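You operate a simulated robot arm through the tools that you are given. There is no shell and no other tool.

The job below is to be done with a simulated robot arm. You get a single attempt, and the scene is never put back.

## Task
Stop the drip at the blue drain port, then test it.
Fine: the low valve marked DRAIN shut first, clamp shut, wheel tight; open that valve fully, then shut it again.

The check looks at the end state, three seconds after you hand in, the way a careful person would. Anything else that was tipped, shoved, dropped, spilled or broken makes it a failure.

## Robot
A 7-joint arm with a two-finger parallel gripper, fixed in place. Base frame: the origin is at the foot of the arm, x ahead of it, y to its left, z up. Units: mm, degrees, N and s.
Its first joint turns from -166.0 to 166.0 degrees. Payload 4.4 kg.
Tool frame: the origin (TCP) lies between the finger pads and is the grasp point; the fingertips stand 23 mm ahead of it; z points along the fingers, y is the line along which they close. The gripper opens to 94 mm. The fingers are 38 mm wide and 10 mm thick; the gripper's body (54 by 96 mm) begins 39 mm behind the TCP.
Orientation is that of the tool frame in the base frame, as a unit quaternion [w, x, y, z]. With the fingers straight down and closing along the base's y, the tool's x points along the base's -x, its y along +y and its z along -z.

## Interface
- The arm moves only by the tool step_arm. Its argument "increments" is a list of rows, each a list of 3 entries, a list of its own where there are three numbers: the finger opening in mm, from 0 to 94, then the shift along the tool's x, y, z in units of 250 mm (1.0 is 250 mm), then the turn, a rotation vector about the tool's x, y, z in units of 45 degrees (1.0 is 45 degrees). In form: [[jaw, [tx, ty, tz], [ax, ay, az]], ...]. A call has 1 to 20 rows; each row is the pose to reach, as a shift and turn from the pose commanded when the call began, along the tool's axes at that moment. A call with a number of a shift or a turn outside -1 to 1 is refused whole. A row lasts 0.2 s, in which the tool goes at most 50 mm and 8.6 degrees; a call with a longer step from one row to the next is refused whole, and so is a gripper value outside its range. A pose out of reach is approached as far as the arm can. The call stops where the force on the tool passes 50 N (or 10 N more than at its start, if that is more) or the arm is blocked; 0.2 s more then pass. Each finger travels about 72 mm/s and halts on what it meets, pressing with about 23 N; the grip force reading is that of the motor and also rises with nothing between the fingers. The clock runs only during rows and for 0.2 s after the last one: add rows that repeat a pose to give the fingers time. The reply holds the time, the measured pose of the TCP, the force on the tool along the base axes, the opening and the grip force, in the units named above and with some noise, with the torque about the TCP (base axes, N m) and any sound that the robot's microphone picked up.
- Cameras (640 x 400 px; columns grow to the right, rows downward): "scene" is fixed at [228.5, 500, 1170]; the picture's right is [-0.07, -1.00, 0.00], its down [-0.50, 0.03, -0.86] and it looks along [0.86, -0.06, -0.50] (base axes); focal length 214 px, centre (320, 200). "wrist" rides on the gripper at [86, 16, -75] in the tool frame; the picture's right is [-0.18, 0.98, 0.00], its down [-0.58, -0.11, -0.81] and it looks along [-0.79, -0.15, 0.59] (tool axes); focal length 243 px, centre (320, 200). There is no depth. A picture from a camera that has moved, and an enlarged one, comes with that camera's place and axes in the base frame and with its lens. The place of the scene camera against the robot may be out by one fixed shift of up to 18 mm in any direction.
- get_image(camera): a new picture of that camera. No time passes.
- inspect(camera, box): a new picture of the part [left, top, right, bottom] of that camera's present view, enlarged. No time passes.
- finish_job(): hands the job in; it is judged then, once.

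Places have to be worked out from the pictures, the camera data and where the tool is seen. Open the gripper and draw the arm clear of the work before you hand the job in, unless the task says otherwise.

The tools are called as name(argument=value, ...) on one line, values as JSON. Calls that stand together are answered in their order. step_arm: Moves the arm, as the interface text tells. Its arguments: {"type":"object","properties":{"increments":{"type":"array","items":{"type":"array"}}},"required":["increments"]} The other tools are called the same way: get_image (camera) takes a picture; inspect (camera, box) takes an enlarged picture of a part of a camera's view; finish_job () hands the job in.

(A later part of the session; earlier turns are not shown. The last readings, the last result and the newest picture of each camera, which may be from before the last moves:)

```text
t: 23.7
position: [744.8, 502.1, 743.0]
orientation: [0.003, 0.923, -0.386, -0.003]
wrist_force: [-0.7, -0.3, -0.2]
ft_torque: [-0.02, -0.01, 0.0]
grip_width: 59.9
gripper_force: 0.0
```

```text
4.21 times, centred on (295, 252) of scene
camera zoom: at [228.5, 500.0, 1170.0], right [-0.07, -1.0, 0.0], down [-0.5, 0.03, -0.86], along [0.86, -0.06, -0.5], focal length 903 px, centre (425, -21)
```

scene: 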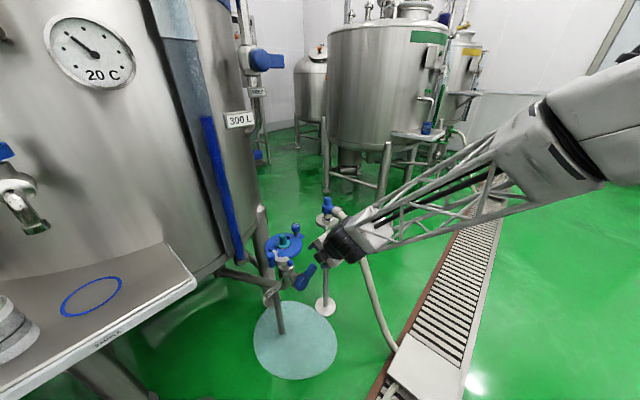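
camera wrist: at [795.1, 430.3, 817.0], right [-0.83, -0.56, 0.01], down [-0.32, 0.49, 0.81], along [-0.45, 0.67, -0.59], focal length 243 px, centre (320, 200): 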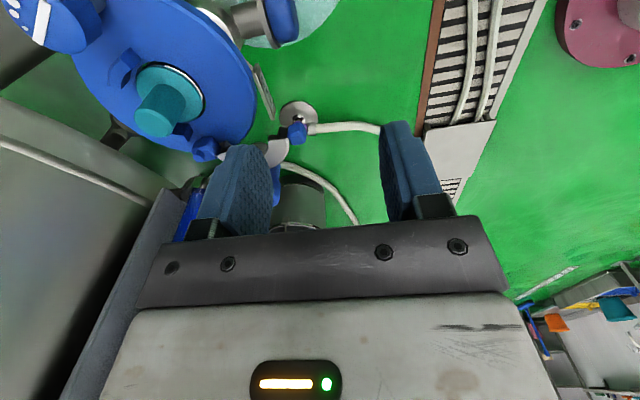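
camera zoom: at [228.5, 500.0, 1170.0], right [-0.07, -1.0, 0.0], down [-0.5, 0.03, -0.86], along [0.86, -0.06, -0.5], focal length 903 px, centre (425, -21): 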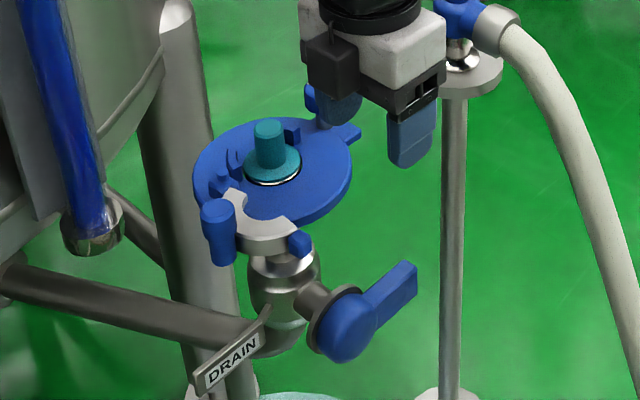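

The wrist camera now looks nicely down on the disc, clamp and knob; I zoom in for exact positions.

inspect(camera="wrist", box=[0, 0, 320, 200])

inspect(camera="wrist", box=[0, 0, 120, 90])

```text
2.00 times, centred on (160, 100) of wrist
camera zoom: at [795.1, 430.3, 817.0], right [-0.83, -0.56, 0.01], down [-0.32, 0.49, 0.81], along [-0.45, 0.67, -0.59], focal length 485 px, centre (640, 400)
```

zoom: 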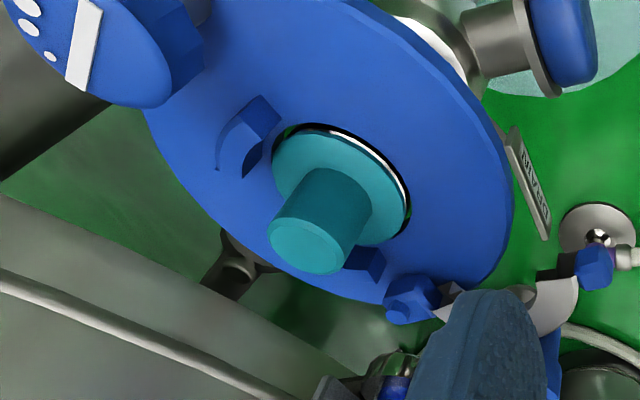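

```text
4.44 times, centred on (60, 45) of wrist
camera zoom: at [795.1, 430.3, 817.0], right [-0.83, -0.56, 0.01], down [-0.32, 0.49, 0.81], along [-0.45, 0.67, -0.59], focal length 1078 px, centre (1476, 889)
```

zoom: 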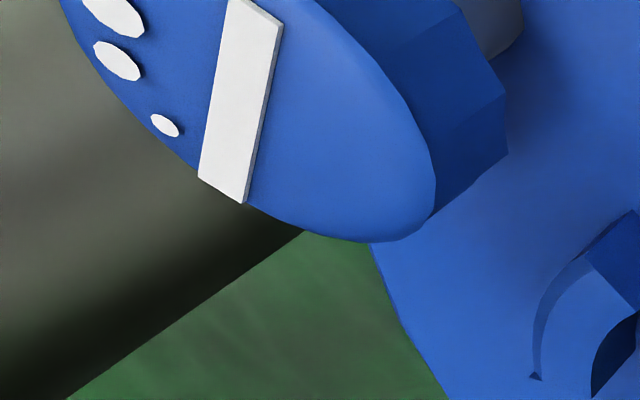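

The wheel has a stripe and dots that grow clockwise (viewed from above), so clockwise should tighten. I now move level at z≈743 to stand above the clamp handle for a closer look.

step_arm(increments=[[60, [-0.078, -0.057, 0], [0, 0, 0]], [60, [-0.156, -0.114, 0], [0, 0, 0]], [60, [-0.233, -0.17, 0], [0, 0, 0]], [60, [-0.311, -0.227, 0], [0, 0, 0]], [60, [-0.389, -0.284, 0], [0, 0, 0]]])

get_image(camera="wrist")

inspect(camera="scene", box=[245, 205, 345, 300])

```text
t: 24.9
position: [726.9, 619.4, 743.1]
orientation: [0.002, 0.922, -0.387, -0.002]
wrist_force: [-1.5, 0.7, 0.3]
ft_torque: [0.02, 0.03, 0.03]
grip_width: 59.9
gripper_force: 0.2
```

```text
taken
camera wrist: at [776.4, 548.0, 817.9], right [-0.83, -0.56, 0.01], down [-0.33, 0.49, 0.81], along [-0.45, 0.67, -0.59], focal length 243 px, centre (320, 200)
```

wrist: 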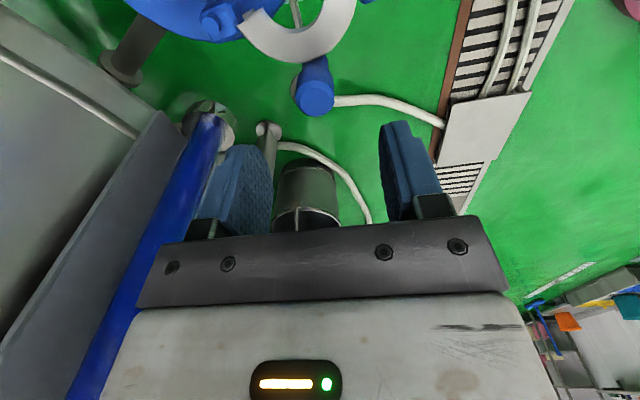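

```text
4.21 times, centred on (295, 252) of scene
camera zoom: at [228.5, 500.0, 1170.0], right [-0.07, -1.0, 0.0], down [-0.5, 0.03, -0.86], along [0.86, -0.06, -0.5], focal length 903 px, centre (425, -21)
```

zoom: 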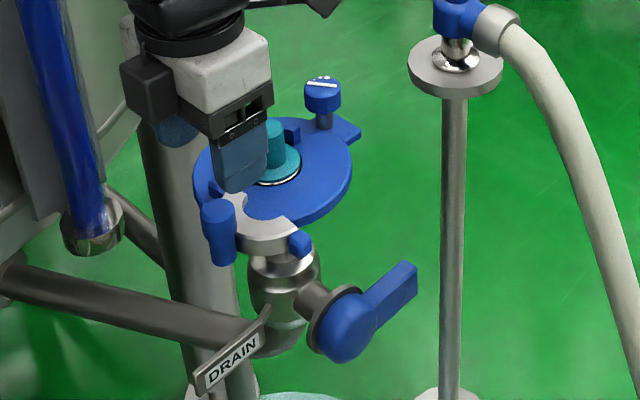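

The handle top triangulates to (728, 623, 669), nearly under the TCP. I zoom in to check the ring level and the clearance for the fingers.

inspect(camera="wrist", box=[180, 0, 420, 150])

inspect(camera="scene", box=[268, 238, 308, 268])

```text
2.67 times, centred on (300, 75) of wrist
camera zoom: at [776.4, 548.0, 817.9], right [-0.83, -0.56, 0.01], down [-0.33, 0.49, 0.81], along [-0.45, 0.67, -0.59], focal length 647 px, centre (373, 533)
```

zoom: 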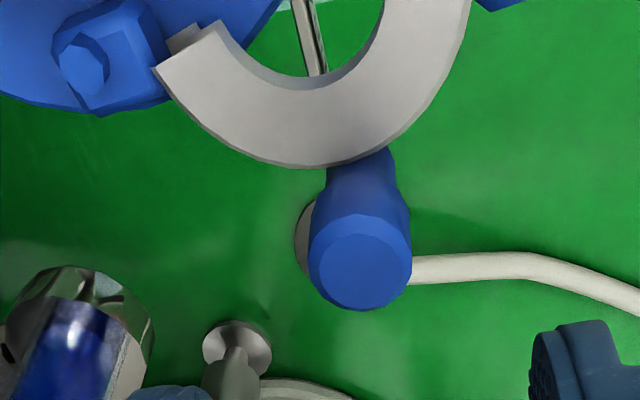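

```text
13.33 times, centred on (288, 253) of scene
camera zoom: at [228.5, 500.0, 1170.0], right [-0.07, -1.0, 0.0], down [-0.5, 0.03, -0.86], along [0.86, -0.06, -0.5], focal length 2860 px, centre (747, -507)
```

zoom: 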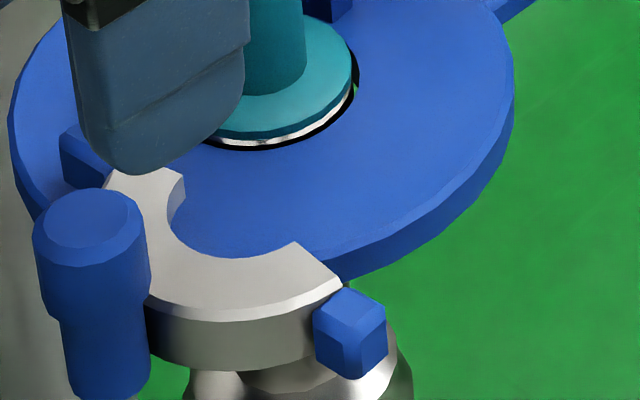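

The ring top is at z≈640 and the handle cap spans z≈645–669, so fingertips at ~645 will clear the ring. I centre over the handle and descend to TCP z≈668.

step_arm(increments=[[60, [-0.008, -0.014, 0.06], [0, 0, 0]], [60, [-0.008, -0.014, 0.13], [0, 0, 0]], [60, [-0.008, -0.014, 0.2], [0, 0, 0]], [60, [-0.008, -0.014, 0.26], [0, 0, 0]], [60, [-0.008, -0.014, 0.3], [0, 0, 0]]])

get_image(camera="wrist")

inspect(camera="scene", box=[245, 215, 325, 285])

```text
t: 26.1
position: [728.0, 623.6, 667.6]
orientation: [0.002, 0.922, -0.386, -0.003]
wrist_force: [0.1, 0.5, 0.3]
ft_torque: [-0.01, -0.01, -0.04]
grip_width: 60.0
gripper_force: 0.1
```

```text
taken
camera wrist: at [778.8, 551.7, 742.8], right [-0.83, -0.56, 0.01], down [-0.33, 0.49, 0.81], along [-0.45, 0.67, -0.59], focal length 243 px, centre (320, 200)
```

wrist: 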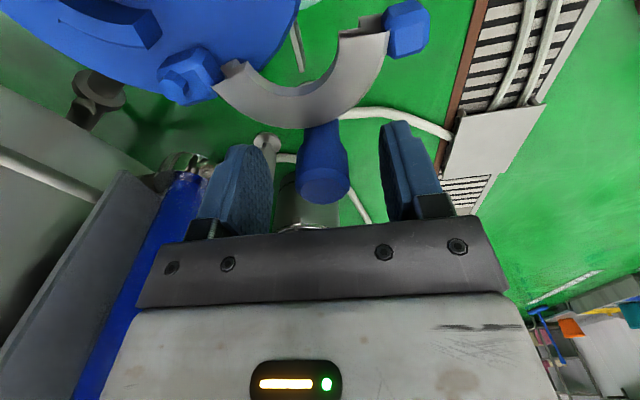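

```text
5.71 times, centred on (285, 250) of scene
camera zoom: at [228.5, 500.0, 1170.0], right [-0.07, -1.0, 0.0], down [-0.5, 0.03, -0.86], along [0.86, -0.06, -0.5], focal length 1226 px, centre (520, -86)
```

zoom: 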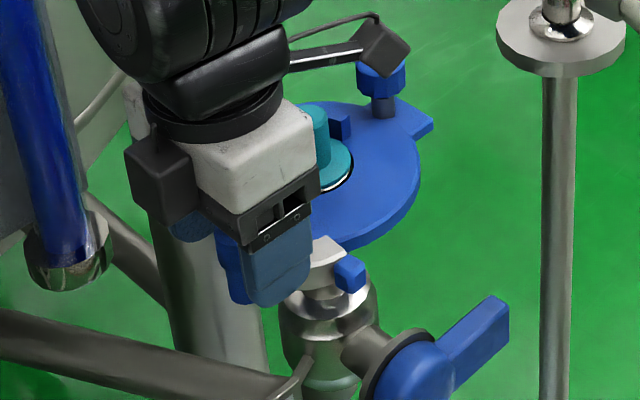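

The handle is centred between the pads. I close on it.

step_arm(increments=[[45, [0, 0, 0], [0, 0, 0]], [25, [0, 0, 0], [0, 0, 0]], [15, [0, 0, 0], [0, 0, 0]], [15, [0, 0, 0], [0, 0, 0]]])

get_image(camera="wrist")

```text
t: 27.1
position: [728.2, 622.6, 667.7]
orientation: [0.004, 0.922, -0.387, -0.002]
wrist_force: [-24.8, -20.5, 10.0]
ft_torque: [0.3, -0.28, -0.3]
grip_width: 25.7
gripper_force: 45.1
```

```text
taken
camera wrist: at [778.0, 551.2, 742.5], right [-0.83, -0.56, 0.01], down [-0.33, 0.49, 0.81], along [-0.45, 0.67, -0.59], focal length 243 px, centre (320, 200)
```

wrist: 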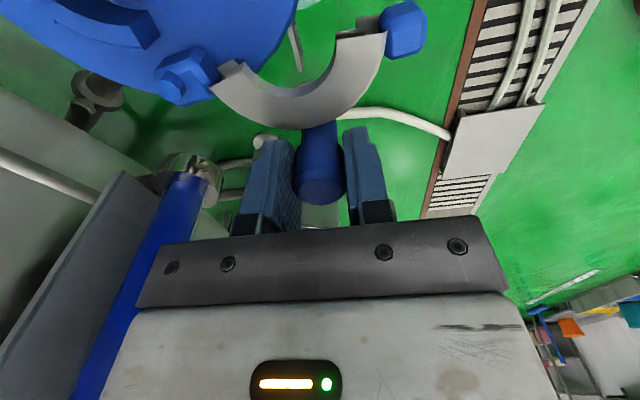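

The handle is gripped (25.7 mm). I swing it along the arc around the hinge (799, 632), starting with ~32° to check that it follows.

step_arm(increments=[[15, [0, 0.006, 0], [0, 0, 0]], [15, [0.0166, 0.017, 0], [0, 0, 0]], [15, [0.0333, 0.028, 0], [0, 0, 0]], [15, [0.0514, 0.0375, 0], [0, 0, 0]], [15, [0.0694, 0.045, 0], [0, 0, 0]], [15, [0.0885, 0.0515, 0], [0, 0, 0]], [15, [0.1076, 0.0568, 0], [0, 0, 0]], [15, [0.1273, 0.0606, 0], [0, 0, 0]], [15, [0.147, 0.0634, 0], [0, 0, 0]]])

get_image(camera="wrist")

inspect(camera="scene", box=[245, 215, 325, 285])

```text
t: 29.1
position: [742.4, 585.6, 670.5]
orientation: [0.001, 0.922, -0.388, -0.002]
wrist_force: [24.4, 25.4, -14.2]
ft_torque: [0.66, -0.46, 0.27]
grip_width: 25.6
gripper_force: 45.4
```

```text
taken
camera wrist: at [793.5, 513.1, 744.4], right [-0.83, -0.56, 0.0], down [-0.33, 0.49, 0.81], along [-0.45, 0.67, -0.59], focal length 243 px, centre (320, 200)
```

wrist: 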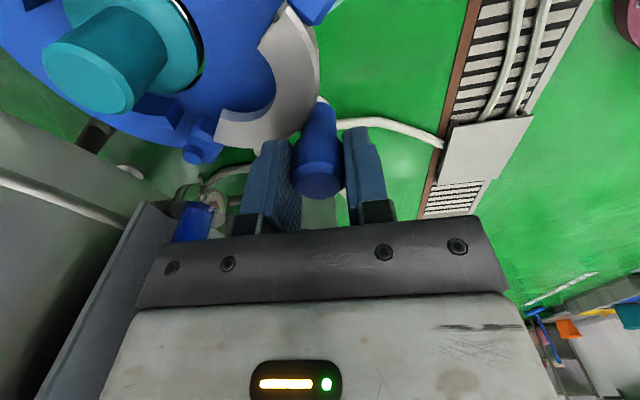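

```text
5.71 times, centred on (285, 250) of scene
camera zoom: at [228.5, 500.0, 1170.0], right [-0.07, -1.0, 0.0], down [-0.5, 0.03, -0.86], along [0.86, -0.06, -0.5], focal length 1226 px, centre (520, -86)
```

zoom: 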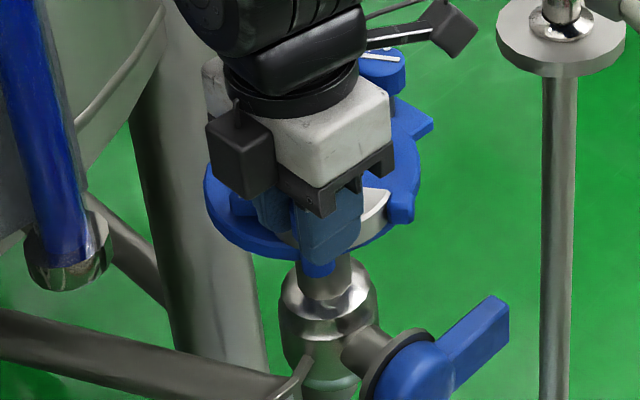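

The clamp ring is following; a 35 N pull toward +f suggests my arc is slightly wide, so I adjust the hinge estimate to about (797, 635) and continue another ~32°.

step_arm(increments=[[15, [-0.001, -0.015, 0], [0, 0, 0]], [15, [0.019, -0.015, 0], [0, 0, 0]], [15, [0.038, -0.016, 0], [0, 0, 0]], [15, [0.058, -0.019, 0], [0, 0, 0]], [15, [0.077, -0.022, 0], [0, 0, 0]], [15, [0.096, -0.028, 0], [0, 0, 0]], [15, [0.115, -0.034, 0], [0, 0, 0]], [15, [0.133, -0.042, 0], [0, 0, 0]], [15, [0.15, -0.051, 0], [0, 0, 0]]])

get_image(camera="wrist")

inspect(camera="scene", box=[245, 215, 325, 285])

```text
t: 29.5
position: [743.0, 586.7, 668.1]
orientation: [0.005, 0.922, -0.386, -0.004]
wrist_force: [-12.6, -11.1, 12.6]
ft_torque: [0.28, -0.49, -0.04]
grip_width: 25.4
gripper_force: 44.8
stopped in row 2: the force on the tool passed its limit at 60 N (the readings are from after the stop); the commanded pose is now the measured one
```

```text
taken
camera wrist: at [793.6, 514.1, 744.1], right [-0.83, -0.56, 0.01], down [-0.32, 0.5, 0.81], along [-0.46, 0.67, -0.59], focal length 243 px, centre (320, 200)
```

wrist: 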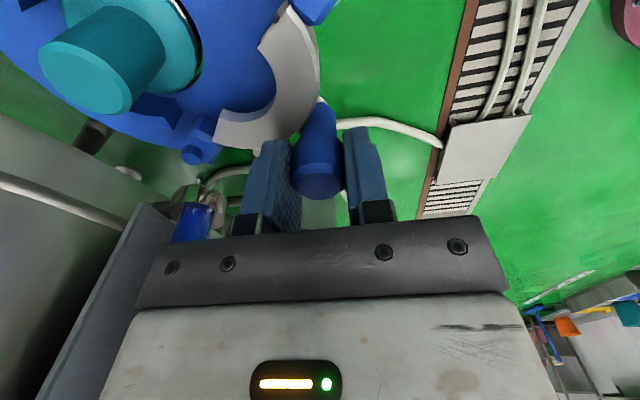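

```text
5.71 times, centred on (285, 250) of scene
camera zoom: at [228.5, 500.0, 1170.0], right [-0.07, -1.0, 0.0], down [-0.5, 0.03, -0.86], along [0.86, -0.06, -0.5], focal length 1226 px, centre (520, -86)
```

zoom: 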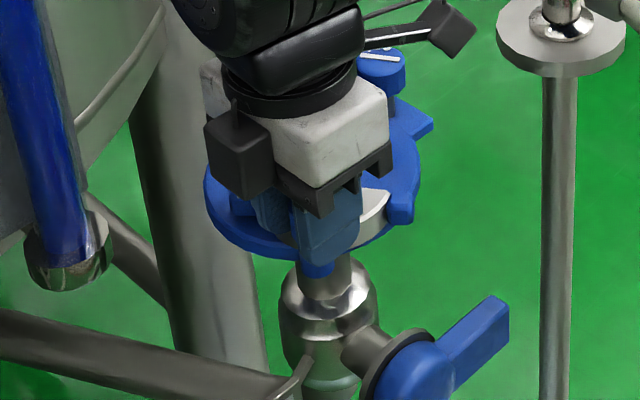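

The contact is stiff (~26 N/mm), and the readings show my original hinge (799, 632) was right with only a ~0.6 mm offset needed. I continue in small chunks with corrections.

step_arm(increments=[[15, [0.01, 0.0024, 0], [0, 0, 0]], [15, [0.02, 0.0028, 0], [0, 0, 0]], [15, [0.03, 0.0029, 0], [0, 0, 0]], [15, [0.0399, 0.0029, 0], [0, 0, 0]], [15, [0.0498, 0.002, 0], [0, 0, 0]], [15, [0.0597, 0.001, 0], [0, 0, 0]]])

```text
t: 30.9
position: [754.5, 575.4, 668.5]
orientation: [0.004, 0.922, -0.386, -0.003]
wrist_force: [-5.0, -7.6, 3.6]
ft_torque: [0.55, -0.38, -0.05]
grip_width: 24.7
gripper_force: 45.3
```

Force is down to ~9 N, so the arc fits. I continue the swing another ~20°.

step_arm(increments=[[15, [0.0197, -0.0014, 0], [0, 0, 0]], [15, [0.0394, -0.0061, 0], [0, 0, 0]], [15, [0.0583, -0.0116, 0], [0, 0, 0]], [15, [0.0772, -0.0189, 0], [0, 0, 0]], [15, [0.0952, -0.027, 0], [0, 0, 0]]])

get_image(camera="wrist")

inspect(camera="scene", box=[245, 215, 325, 285])

```text
t: 32.1
position: [775.5, 562.6, 668.7]
orientation: [0.005, 0.922, -0.386, -0.003]
wrist_force: [-12.6, -15.7, 14.8]
ft_torque: [0.45, -0.2, 0.48]
grip_width: 25.6
gripper_force: 44.9
```

```text
taken
camera wrist: at [825.3, 490.6, 743.5], right [-0.83, -0.56, 0.01], down [-0.32, 0.5, 0.81], along [-0.46, 0.67, -0.59], focal length 243 px, centre (320, 200)
```

wrist: 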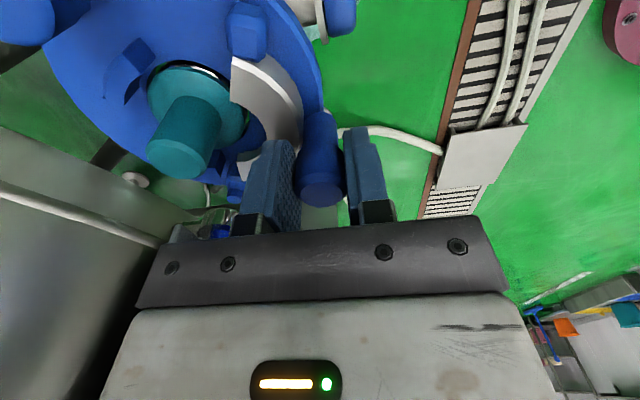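

```text
5.71 times, centred on (285, 250) of scene
camera zoom: at [228.5, 500.0, 1170.0], right [-0.07, -1.0, 0.0], down [-0.5, 0.03, -0.86], along [0.86, -0.06, -0.5], focal length 1226 px, centre (520, -86)
```

zoom: 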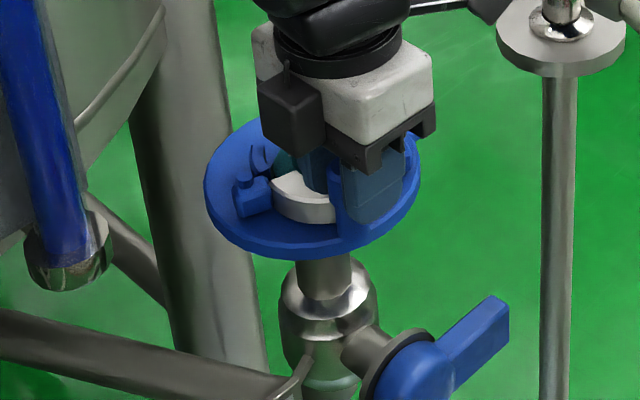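

The ring is closing onto the ferrule as planned (64° turned, ~20 N). I continue toward full closure in the next ~24°.

step_arm(increments=[[15, [0.0174, -0.007, 0], [0, 0, 0]], [15, [0.0343, -0.0179, 0], [0, 0, 0]], [15, [0.0504, -0.0296, 0], [0, 0, 0]], [15, [0.0655, -0.0428, 0], [0, 0, 0]]])

get_image(camera="wrist")

```text
t: 33.1
position: [795.3, 558.4, 668.7]
orientation: [0.005, 0.922, -0.388, -0.003]
wrist_force: [4.4, -18.3, 5.1]
ft_torque: [0.21, -0.67, -0.32]
grip_width: 25.0
gripper_force: 44.9
```

```text
taken
camera wrist: at [845.3, 486.9, 743.0], right [-0.83, -0.56, 0.01], down [-0.32, 0.5, 0.81], along [-0.45, 0.67, -0.59], focal length 243 px, centre (320, 200)
```

wrist: 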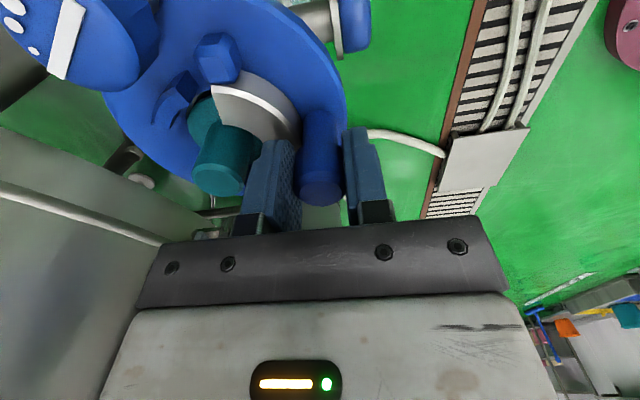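

Nearly closed; the force is a small outward push. I proceed in ~2 mm rows so the closing stop shows up gently as a force rise.

step_arm(increments=[[15, [0.009, -0.005, 0], [0, 0, 0]], [15, [0.0164, -0.012, 0], [0, 0, 0]], [15, [0.023, -0.0195, 0], [0, 0, 0]], [15, [0.0294, -0.0271, 0], [0, 0, 0]], [15, [0.0338, -0.0325, 0], [0, 0, 0]], [15, [0.038, -0.038, 0], [0, 0, 0]], [15, [0.0424, -0.0444, 0], [0, 0, 0]], [15, [0.046, -0.05, 0], [0, 0, 0]]])

get_image(camera="wrist")

inspect(camera="wrist", box=[100, 40, 300, 200])

```text
t: 34.3
position: [803.5, 558.6, 667.5]
orientation: [0.008, 0.922, -0.386, -0.005]
wrist_force: [-20.3, -4.5, 10.2]
ft_torque: [0.74, -0.52, 0.13]
grip_width: 25.1
gripper_force: 45.0
stopped in row 5: the force on the tool passed its limit at 54 N (the readings are from after the stop); the commanded pose is now the measured one
```

```text
taken
camera wrist: at [853.2, 485.9, 742.0], right [-0.83, -0.56, 0.02], down [-0.32, 0.5, 0.81], along [-0.46, 0.66, -0.59], focal length 243 px, centre (320, 200)
```

wrist: 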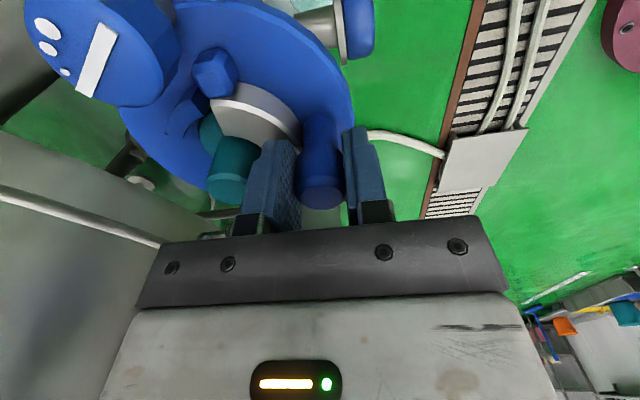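

```text
2.50 times, centred on (200, 120) of wrist
camera zoom: at [853.2, 485.9, 742.0], right [-0.83, -0.56, 0.02], down [-0.32, 0.5, 0.81], along [-0.46, 0.66, -0.59], focal length 606 px, centre (620, 400)
```

zoom: 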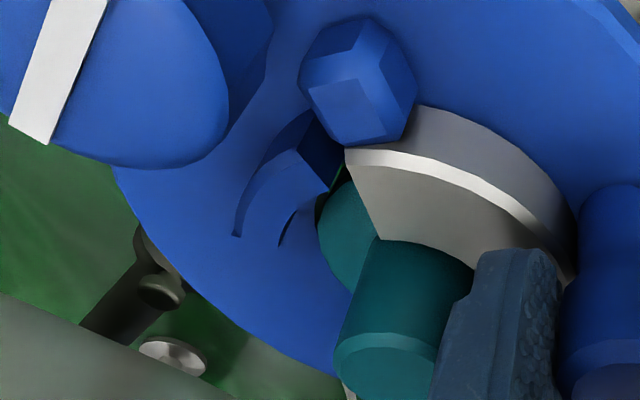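

Force rose to 54 N at a handle angle of ~86°, suggesting the ring has met its seat. I check from the scene camera whether the clamp is really shut.

inspect(camera="scene", box=[255, 220, 315, 270])

inspect(camera="wrist", box=[180, 70, 260, 130])

```text
8.00 times, centred on (285, 245) of scene
camera zoom: at [228.5, 500.0, 1170.0], right [-0.07, -1.0, 0.0], down [-0.5, 0.03, -0.86], along [0.86, -0.06, -0.5], focal length 1716 px, centre (600, -160)
```

zoom: 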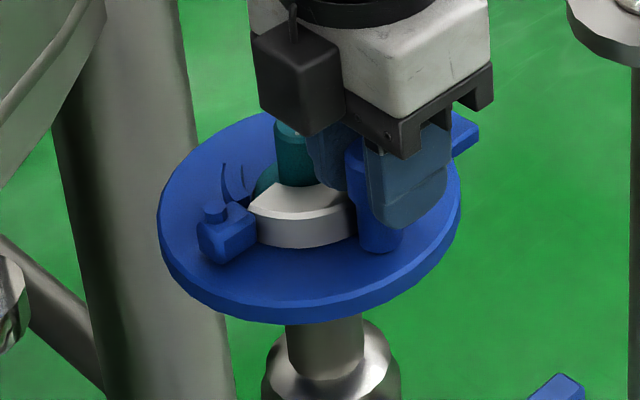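

```text
6.67 times, centred on (220, 100) of wrist
camera zoom: at [853.2, 485.9, 742.0], right [-0.83, -0.56, 0.02], down [-0.32, 0.5, 0.81], along [-0.46, 0.66, -0.59], focal length 1618 px, centre (987, 867)
```

zoom: 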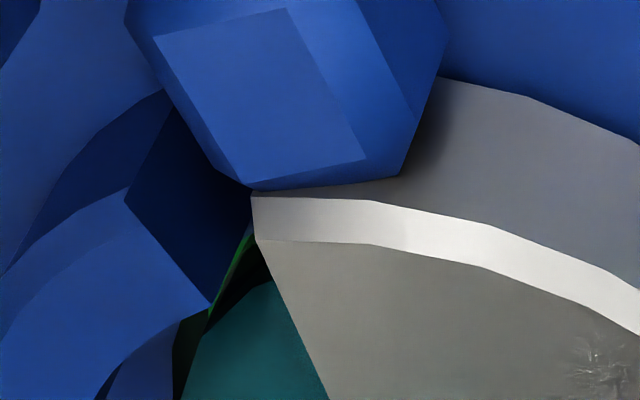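

There is still a wedge of ~8 mm between the ring end and the fixed jaw, i.e. ~5–6° to go, and the resistance is tangential (~20 N). I keep pushing along the arc in small steps.

step_arm(increments=[[15, [0.002, -0.0023, 0], [0, 0, 0]], [15, [0.004, -0.0047, 0], [0, 0, 0]], [15, [0.006, -0.007, 0], [0, 0, 0]], [15, [0.008, -0.0094, 0], [0, 0, 0]], [15, [0.01, -0.0117, 0], [0, 0, 0]], [15, [0.012, -0.0142, 0], [0, 0, 0]], [15, [0.014, -0.0166, 0], [0, 0, 0]], [15, [0.016, -0.019, 0], [0, 0, 0]], [15, [0.0175, -0.0215, 0], [0, 0, 0]], [15, [0.019, -0.024, 0], [0, 0, 0]]])

inspect(camera="wrist", box=[100, 40, 300, 200])

```text
t: 34.8
position: [801.6, 557.7, 667.3]
orientation: [0.008, 0.922, -0.386, -0.005]
wrist_force: [-18.7, -7.1, 10.2]
ft_torque: [0.69, -0.62, 0.15]
grip_width: 24.6
gripper_force: 45.1
stopped in row 2: the force on the tool passed its limit at 54 N (the readings are from after the stop); the commanded pose is now the measured one
```

```text
2.50 times, centred on (200, 120) of wrist
camera zoom: at [853.5, 486.0, 741.9], right [-0.83, -0.56, 0.02], down [-0.32, 0.5, 0.81], along [-0.46, 0.66, -0.59], focal length 606 px, centre (620, 400)
```

zoom: 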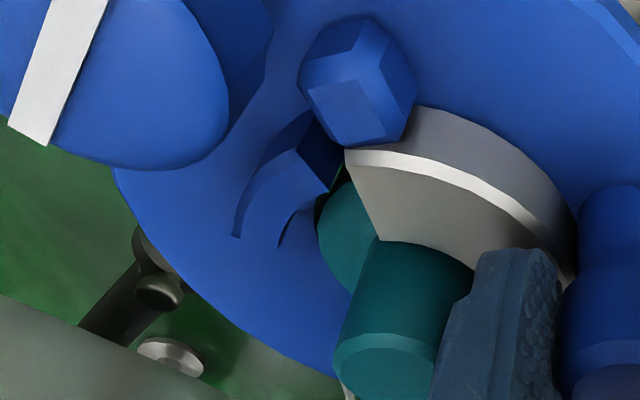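

The ring doesn't move further under 54 N, so it is likely on its seat. I release gently and lift straight up to get an unobstructed look.

step_arm(increments=[[36, [0, 0, 0], [0, 0, 0]], [36, [0, 0, 0], [0, 0, 0]], [36, [0, 0, -0.1], [0, 0, 0]], [36, [0, 0, -0.2], [0, 0, 0]], [36, [0, 0, -0.32], [0, 0, 0]]])

get_image(camera="wrist")

inspect(camera="scene", box=[255, 220, 315, 270])

```text
t: 36.0
position: [803.1, 557.4, 746.4]
orientation: [0.009, 0.922, -0.387, -0.005]
wrist_force: [0.2, -0.9, 0.3]
ft_torque: [0.01, -0.05, 0.0]
grip_width: 36.1
gripper_force: 0.0
```

```text
taken
camera wrist: at [853.8, 485.9, 821.5], right [-0.83, -0.56, 0.02], down [-0.32, 0.5, 0.81], along [-0.46, 0.66, -0.59], focal length 243 px, centre (320, 200)
```

wrist: 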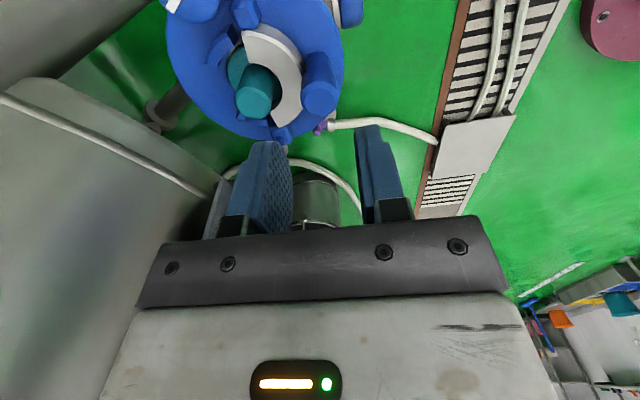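

```text
8.00 times, centred on (285, 245) of scene
camera zoom: at [228.5, 500.0, 1170.0], right [-0.07, -1.0, 0.0], down [-0.5, 0.03, -0.86], along [0.86, -0.06, -0.5], focal length 1716 px, centre (600, -160)
```

zoom: 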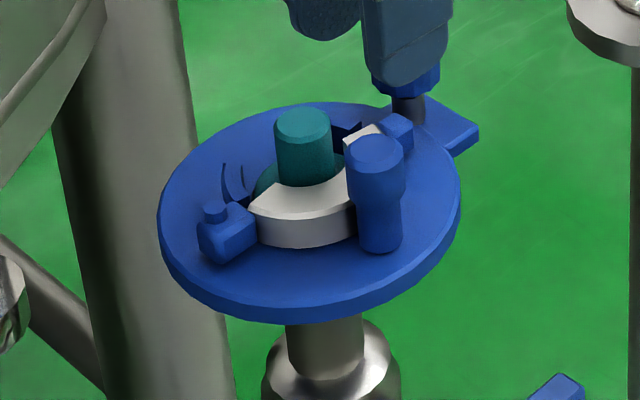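

The arm is at z≈746 and clear. I zoom into the wrist view for the closed clamp and its gaps.

inspect(camera="wrist", box=[160, 0, 360, 145])

inspect(camera="wrist", box=[205, 5, 325, 120])

```text
2.76 times, centred on (260, 72) of wrist
camera zoom: at [853.8, 485.9, 821.5], right [-0.83, -0.56, 0.02], down [-0.32, 0.5, 0.81], along [-0.46, 0.66, -0.59], focal length 669 px, centre (486, 552)
```

zoom: 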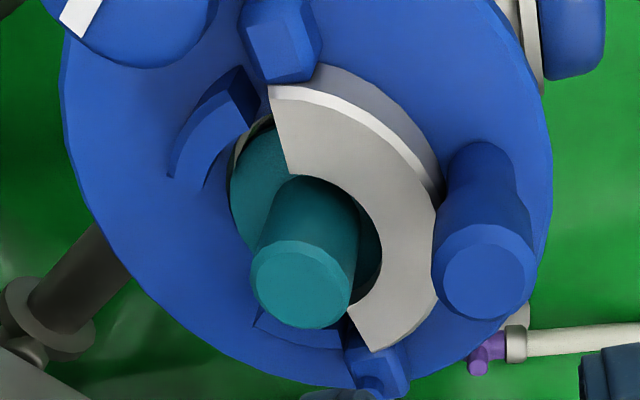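

```text
3.48 times, centred on (265, 62) of wrist
camera zoom: at [853.8, 485.9, 821.5], right [-0.83, -0.56, 0.02], down [-0.32, 0.5, 0.81], along [-0.46, 0.66, -0.59], focal length 844 px, centre (511, 678)
```

zoom: 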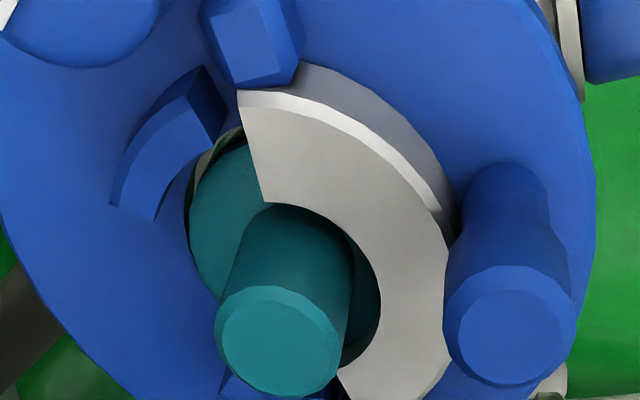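

Unprojecting the ring outline to z=640 gives a circle centred at (838.5, 597.5), R≈40, concentric with the ferrule axis, so the clamp is shut on its seat. Now I look at the wheel beside the lug.

inspect(camera="wrist", box=[150, 0, 270, 60])

inspect(camera="scene", box=[280, 215, 320, 250])

```text
5.33 times, centred on (210, 30) of wrist
camera zoom: at [853.8, 485.9, 821.5], right [-0.83, -0.56, 0.02], down [-0.32, 0.5, 0.81], along [-0.46, 0.66, -0.59], focal length 1294 px, centre (907, 1107)
```

zoom: 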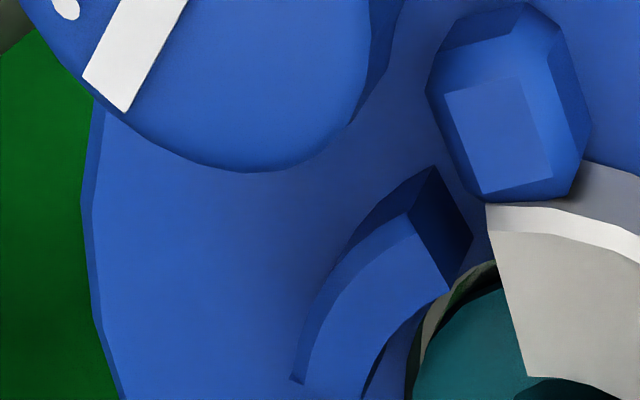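

```text
11.43 times, centred on (300, 232) of scene
camera zoom: at [228.5, 500.0, 1170.0], right [-0.07, -1.0, 0.0], down [-0.5, 0.03, -0.86], along [0.86, -0.06, -0.5], focal length 2451 px, centre (549, -171)
```

zoom: 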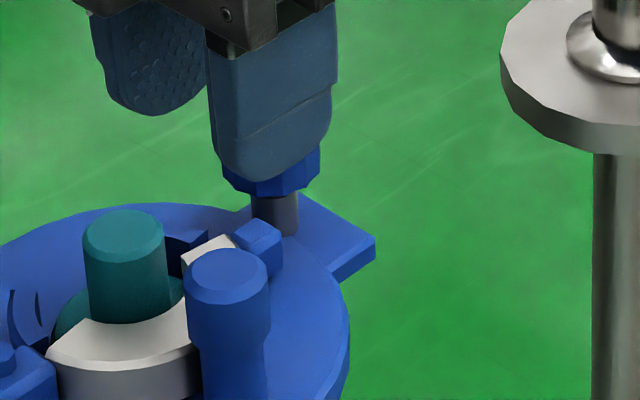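

The knob centre triangulates to (890.5, 553), top z≈661, ~35 mm across; the lug top is ~643 nearby, so I'll keep fingertips at ≥646. I move over the knob at height to test the reach with the tool vertical.

step_arm(increments=[[50, [0.064, -0.06, 0], [0, 0, 0]], [60, [0.129, -0.119, 0.01], [0, 0, 0]], [60, [0.193, -0.179, 0.02], [0, 0, 0]], [60, [0.257, -0.238, 0.03], [0, 0, 0]]])

get_image(camera="wrist")

inspect(camera="scene", box=[255, 190, 335, 265])

```text
t: 37.0
position: [892.9, 555.9, 736.7]
orientation: [0.006, 0.922, -0.387, -0.006]
wrist_force: [-0.7, -0.1, -0.3]
ft_torque: [0.01, -0.01, 0.0]
grip_width: 60.1
gripper_force: 0.1
```

```text
taken
camera wrist: at [943.3, 483.5, 811.5], right [-0.83, -0.56, 0.02], down [-0.32, 0.5, 0.81], along [-0.46, 0.66, -0.59], focal length 243 px, centre (320, 200)
```

wrist: 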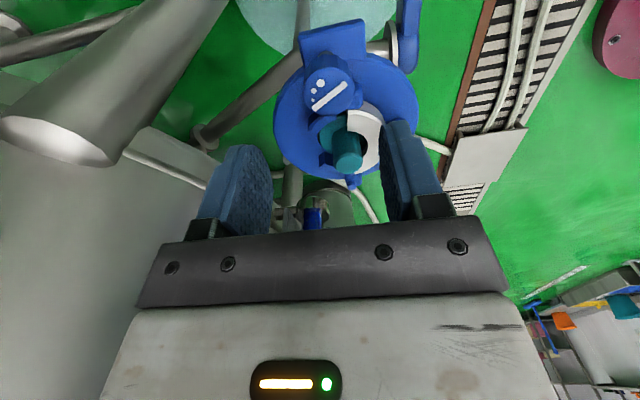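

```text
5.33 times, centred on (295, 228) of scene
camera zoom: at [228.5, 500.0, 1170.0], right [-0.07, -1.0, 0.0], down [-0.5, 0.03, -0.86], along [0.86, -0.06, -0.5], focal length 1144 px, centre (453, 53)
```

zoom: 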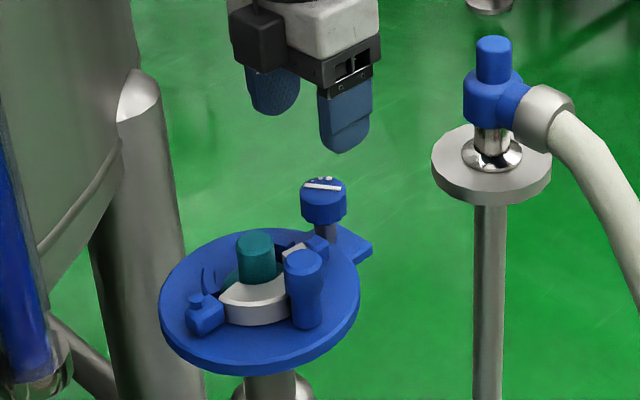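

The pose is reachable and the knob with its stripe and dots is well visible; I zoom in to fix its position and stripe angle.

inspect(camera="wrist", box=[270, 20, 430, 160])

inspect(camera="wrist", box=[295, 55, 375, 125])

```text
2.86 times, centred on (350, 90) of wrist
camera zoom: at [943.3, 483.5, 811.5], right [-0.83, -0.56, 0.02], down [-0.32, 0.5, 0.81], along [-0.46, 0.66, -0.59], focal length 693 px, centre (234, 514)
```

zoom: 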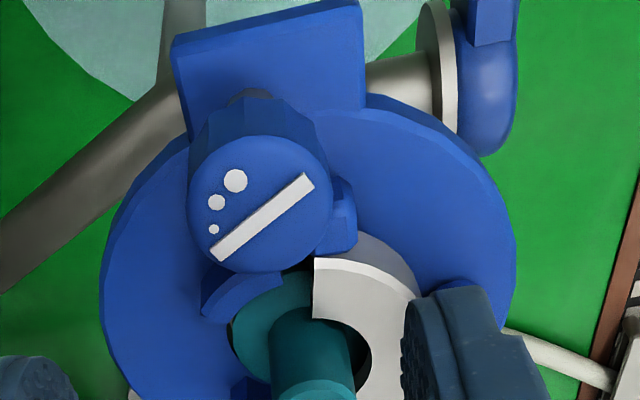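

```text
5.71 times, centred on (335, 90) of wrist
camera zoom: at [943.3, 483.5, 811.5], right [-0.83, -0.56, 0.02], down [-0.32, 0.5, 0.81], along [-0.46, 0.66, -0.59], focal length 1386 px, centre (234, 829)
```

zoom: 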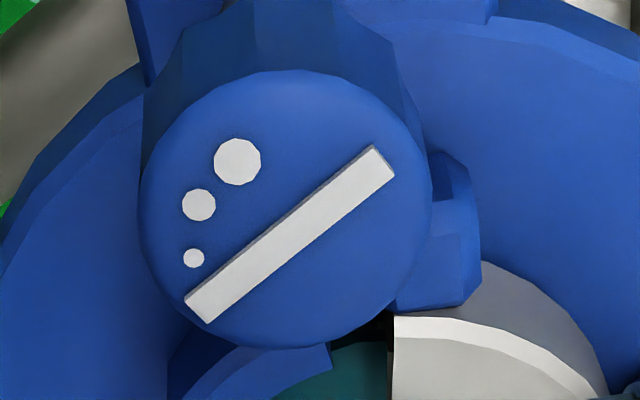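

Knob top centre refines to (888, 550.4, 662); the dots grow clockwise. I correct by ~7 mm, level the tool, and descend to TCP z≈673 (fingertips ~650, above the lug).

step_arm(increments=[[60, [0.0037, 0.0252, 0.05], [0.02, 0.008, 0]], [60, [0.0037, 0.0252, 0.12], [0.02, 0.008, 0]], [60, [0.0037, 0.0252, 0.19], [0.02, 0.008, 0]], [60, [0.0037, 0.0252, 0.255], [0.02, 0.008, 0]]])

get_image(camera="wrist")

inspect(camera="scene", box=[275, 200, 335, 260])

```text
t: 38.0
position: [886.1, 548.6, 674.2]
orientation: [0.002, 0.922, -0.387, 0.001]
wrist_force: [-0.3, 0.8, -0.6]
ft_torque: [-0.02, 0.03, 0.02]
grip_width: 60.2
gripper_force: 0.1
```

```text
taken
camera wrist: at [936.3, 476.1, 749.2], right [-0.83, -0.56, 0.0], down [-0.33, 0.49, 0.8], along [-0.45, 0.67, -0.59], focal length 243 px, centre (320, 200)
```

wrist: 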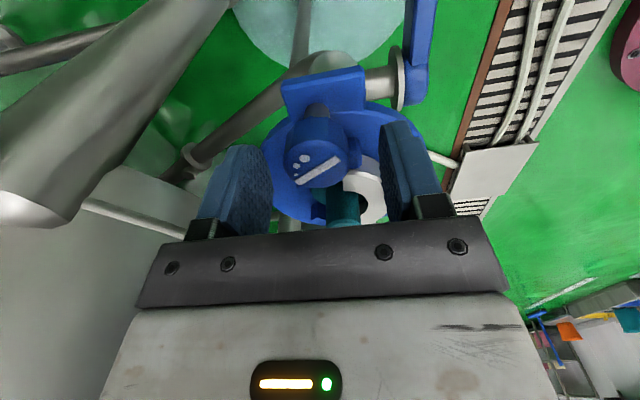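

```text
6.67 times, centred on (305, 230) of scene
camera zoom: at [228.5, 500.0, 1170.0], right [-0.07, -1.0, 0.0], down [-0.5, 0.03, -0.86], along [0.86, -0.06, -0.5], focal length 1430 px, centre (420, 0)
```

zoom: 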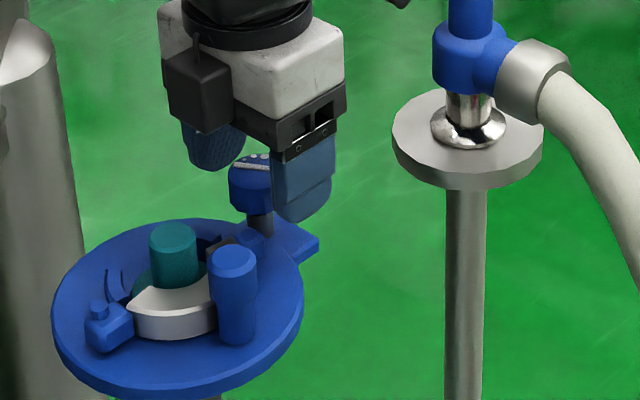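

The knob appears 3.6 mm toward +f from the TCP, so I shift by that and close the fingers on it.

step_arm(increments=[[60, [0, -0.0145, 0], [0, 0, 0]], [50, [0, -0.0145, 0], [0, 0, 0]], [40, [0, -0.0145, 0], [0, 0, 0]], [28, [0, -0.0145, 0], [0, 0, 0]], [28, [0, -0.0145, 0], [0, 0, 0]]])

get_image(camera="wrist")

```text
t: 39.2
position: [889.0, 550.5, 673.6]
orientation: [0.002, 0.922, -0.386, 0.0]
wrist_force: [-12.5, -14.5, 1.6]
ft_torque: [0.0, 0.34, 0.04]
grip_width: 36.7
gripper_force: 9.5
```

```text
taken
camera wrist: at [938.3, 478.8, 748.9], right [-0.83, -0.56, 0.0], down [-0.33, 0.49, 0.8], along [-0.45, 0.67, -0.59], focal length 243 px, centre (320, 200)
```

wrist: 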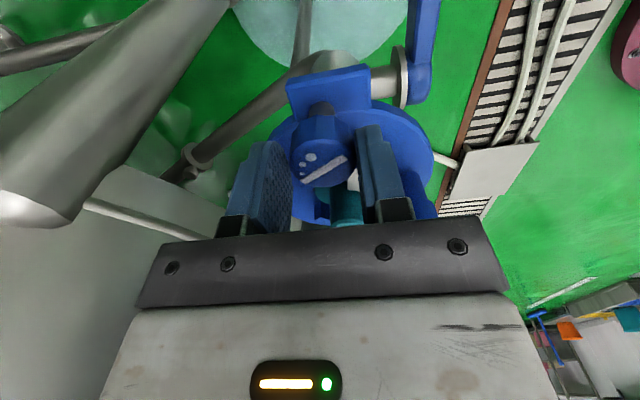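

The front finger touched first (~19 N). I nudge 0.7 mm toward it and complete the grip.

step_arm(increments=[[25, [0, 0.003, 0], [0, 0, 0]], [25, [0, 0.003, 0], [0, 0, 0]], [25, [0, 0.003, 0], [0, 0, 0]]])

```text
t: 40.0
position: [887.3, 549.9, 673.6]
orientation: [0.003, 0.922, -0.387, 0.001]
wrist_force: [-15.7, -16.6, 2.6]
ft_torque: [-0.16, 0.3, -0.02]
grip_width: 34.8
gripper_force: 11.2
```

Grip force is still low and biased to the front finger; another small nudge to centre it.

step_arm(increments=[[20, [0, 0.0035, 0], [0, 0, 0]], [20, [0, 0.0035, 0], [0, 0, 0]], [20, [0, 0.0035, 0], [0, 0, 0]]])

inspect(camera="wrist", box=[220, 80, 440, 240])

```text
t: 40.8
position: [888.1, 549.6, 672.9]
orientation: [0.003, 0.922, -0.387, 0.001]
wrist_force: [-9.9, -18.5, -1.5]
ft_torque: [-0.04, -0.16, 0.0]
grip_width: 33.7
gripper_force: 45.2
```

```text
2.50 times, centred on (330, 160) of wrist
camera zoom: at [937.2, 477.9, 749.0], right [-0.83, -0.56, 0.0], down [-0.33, 0.49, 0.8], along [-0.45, 0.67, -0.59], focal length 606 px, centre (295, 300)
```

zoom: 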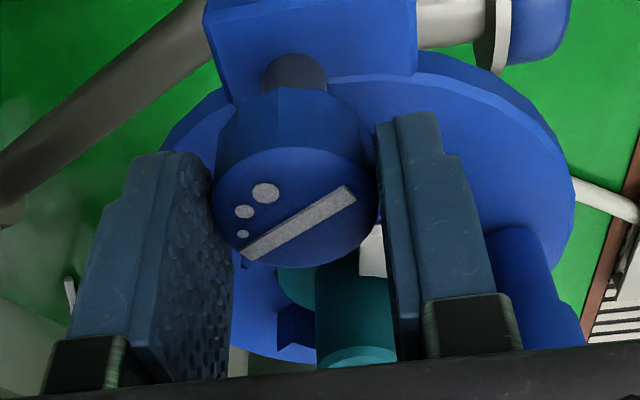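

The knob is firmly held (33.7 mm, 45 N motor). I turn clockwise seen from above (+ about the tool axis) by ~40° and watch the torque.

step_arm(increments=[[20, [0, 0, 0], [0, 0, 0.15]], [20, [0, 0, 0], [0, 0, 0.3]], [20, [0, 0, 0], [0, 0, 0.45]], [20, [0, 0, 0], [0, 0, 0.6]], [20, [0, 0, 0], [0, 0, 0.75]], [20, [0, 0, 0], [0, 0, 0.9]]])

inspect(camera="wrist", box=[220, 80, 440, 240])

inspect(camera="scene", box=[275, 200, 335, 260])

```text
t: 42.2
position: [887.7, 549.8, 673.6]
orientation: [0.001, 0.732, -0.682, 0.001]
wrist_force: [-24.6, -17.5, -2.6]
ft_torque: [-0.01, 0.21, -0.02]
grip_width: 33.6
gripper_force: 44.5
```

```text
2.50 times, centred on (330, 160) of wrist
camera zoom: at [878.1, 463.6, 749.1], right [-0.99, 0.12, 0.0], down [0.07, 0.59, 0.8], along [0.09, 0.8, -0.59], focal length 606 px, centre (295, 300)
```

zoom: 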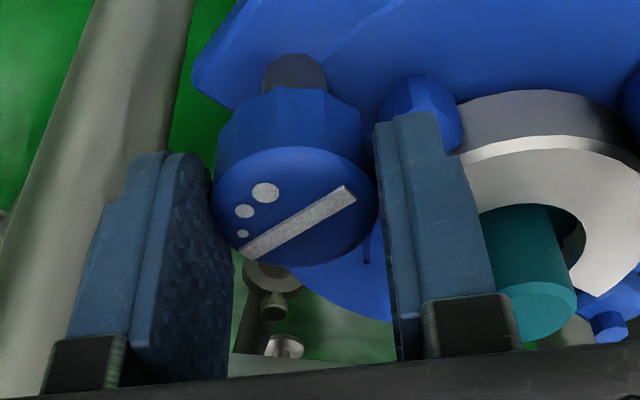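

```text
6.67 times, centred on (305, 230) of scene
camera zoom: at [228.5, 500.0, 1170.0], right [-0.07, -1.0, 0.0], down [-0.5, 0.03, -0.86], along [0.86, -0.06, -0.5], focal length 1430 px, centre (420, 0)
```

zoom: 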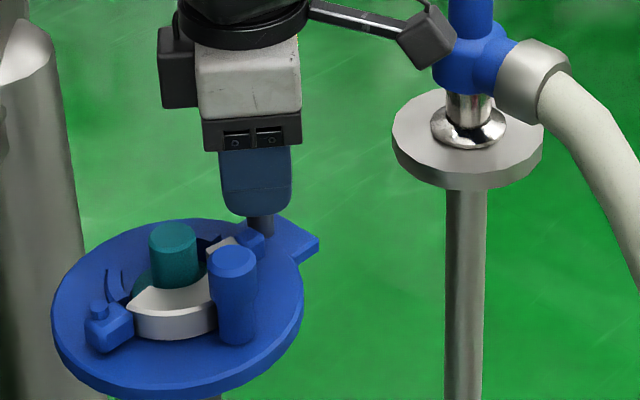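

The knob turns with the gripper and with almost no torque yet. I keep turning clockwise.

step_arm(increments=[[20, [0, 0, 0], [0, 0, 0.16]], [20, [0, 0, 0], [0, 0, 0.33]], [20, [0, 0, 0], [0, 0, 0.5]], [20, [0, 0, 0], [0, 0, 0.67]], [20, [0, 0, 0], [0, 0, 0.83]], [20, [0, 0, 0], [0, 0, 1.0]]])

step_arm(increments=[[20, [0, 0, 0], [0, 0, 0.16]], [20, [0, 0, 0], [0, 0, 0.33]], [20, [0, 0, 0], [0, 0, 0.5]], [20, [0, 0, 0], [0, 0, 0.67]], [20, [0, 0, 0], [0, 0, 0.83]], [20, [0, 0, 0], [0, 0, 1.0]]])

inspect(camera="wrist", box=[220, 80, 440, 240])

```text
t: 43.6
position: [887.5, 550.0, 672.8]
orientation: [-0.001, -0.415, 0.91, -0.001]
wrist_force: [-2.2, 9.3, -16.5]
ft_torque: [0.25, 0.52, -0.02]
grip_width: 33.7
gripper_force: 45.2
```

```text
t: 45.0
position: [887.4, 549.3, 673.8]
orientation: [0.0, -0.034, 0.999, -0.001]
wrist_force: [-5.0, 11.3, -5.3]
ft_torque: [0.34, 0.27, 0.1]
grip_width: 32.9
gripper_force: 44.7
```

```text
2.50 times, centred on (330, 160) of wrist
camera zoom: at [801.1, 560.9, 749.9], right [0.12, 0.99, 0.0], down [0.59, -0.07, 0.81], along [0.8, -0.1, -0.59], focal length 606 px, centre (295, 300)
```

zoom: 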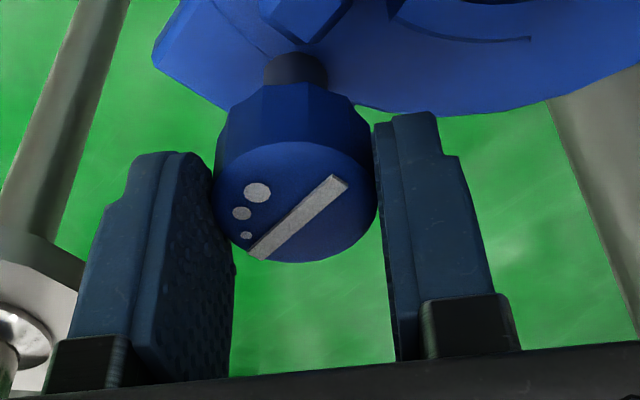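

About 130° turned so far; the stripe lags slightly relative to the jaws, so resistance may be starting. I continue clockwise.

step_arm(increments=[[20, [0, 0, 0], [0, 0, 0.16]], [20, [0, 0, 0], [0, 0, 0.33]], [20, [0, 0, 0], [0, 0, 0.5]], [20, [0, 0, 0], [0, 0, 0.67]], [20, [0, 0, 0], [0, 0, 0.83]], [20, [0, 0, 0], [0, 0, 1.0]]])

inspect(camera="wrist", box=[220, 80, 440, 240])

```text
t: 46.4
position: [887.1, 550.5, 674.3]
orientation: [0.0, 0.35, 0.937, -0.002]
wrist_force: [0.9, 4.1, 3.4]
ft_torque: [0.38, -0.22, 0.62]
grip_width: 33.5
gripper_force: 45.0
```

```text
2.50 times, centred on (330, 160) of wrist
camera zoom: at [833.1, 620.1, 748.6], right [0.78, 0.62, 0.0], down [0.37, -0.46, 0.81], along [0.5, -0.63, -0.59], focal length 606 px, centre (295, 300)
```

zoom: 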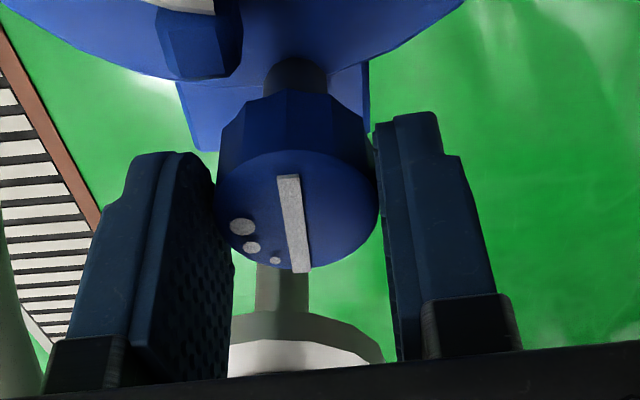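

The stripe shows the jaws slipping ~45° on a stationary knob with 0.62 N·m on the wrist: the wheel stopped after about 126° clockwise, so it is tight. I release it and lift straight up.

step_arm(increments=[[60, [0, 0, 0], [0, 0, 0]], [60, [0, 0, 0], [0, 0, 0]], [60, [0, 0, -0.08], [0, 0, 0]], [60, [0, 0, -0.18], [0, 0, 0]], [60, [0, 0, -0.3], [0, 0, 0]]])

inspect(camera="scene", box=[245, 205, 345, 300])

get_image(camera="wrist")

```text
t: 47.6
position: [887.1, 549.0, 749.2]
orientation: [0.0, 0.35, 0.937, -0.004]
wrist_force: [-0.1, 0.0, -0.4]
ft_torque: [0.02, -0.02, -0.01]
grip_width: 59.7
gripper_force: 0.1
```

```text
4.21 times, centred on (295, 252) of scene
camera zoom: at [228.5, 500.0, 1170.0], right [-0.07, -1.0, 0.0], down [-0.5, 0.03, -0.86], along [0.86, -0.06, -0.5], focal length 903 px, centre (425, -21)
```

zoom: 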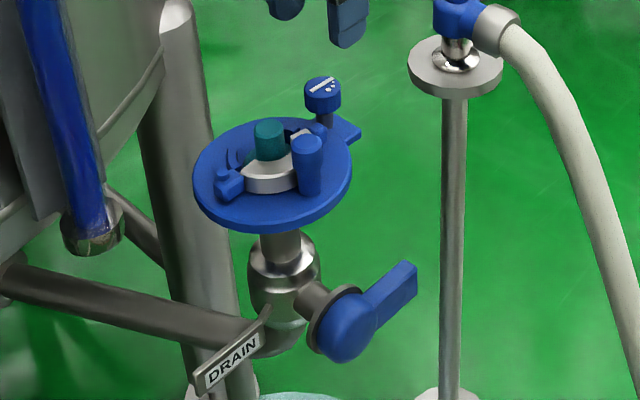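

```text
taken
camera wrist: at [833.2, 619.5, 823.5], right [0.78, 0.62, 0.0], down [0.37, -0.46, 0.81], along [0.5, -0.63, -0.59], focal length 243 px, centre (320, 200)
```

wrist: 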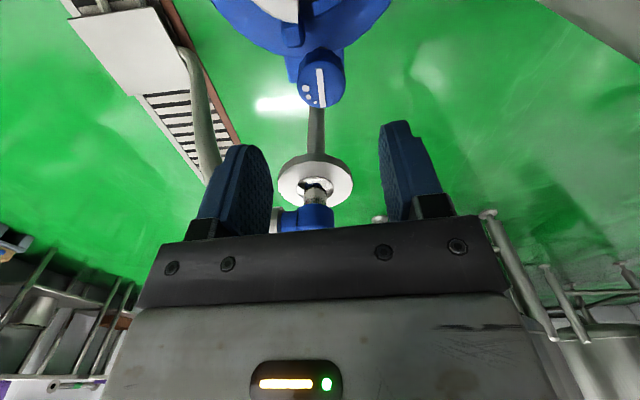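

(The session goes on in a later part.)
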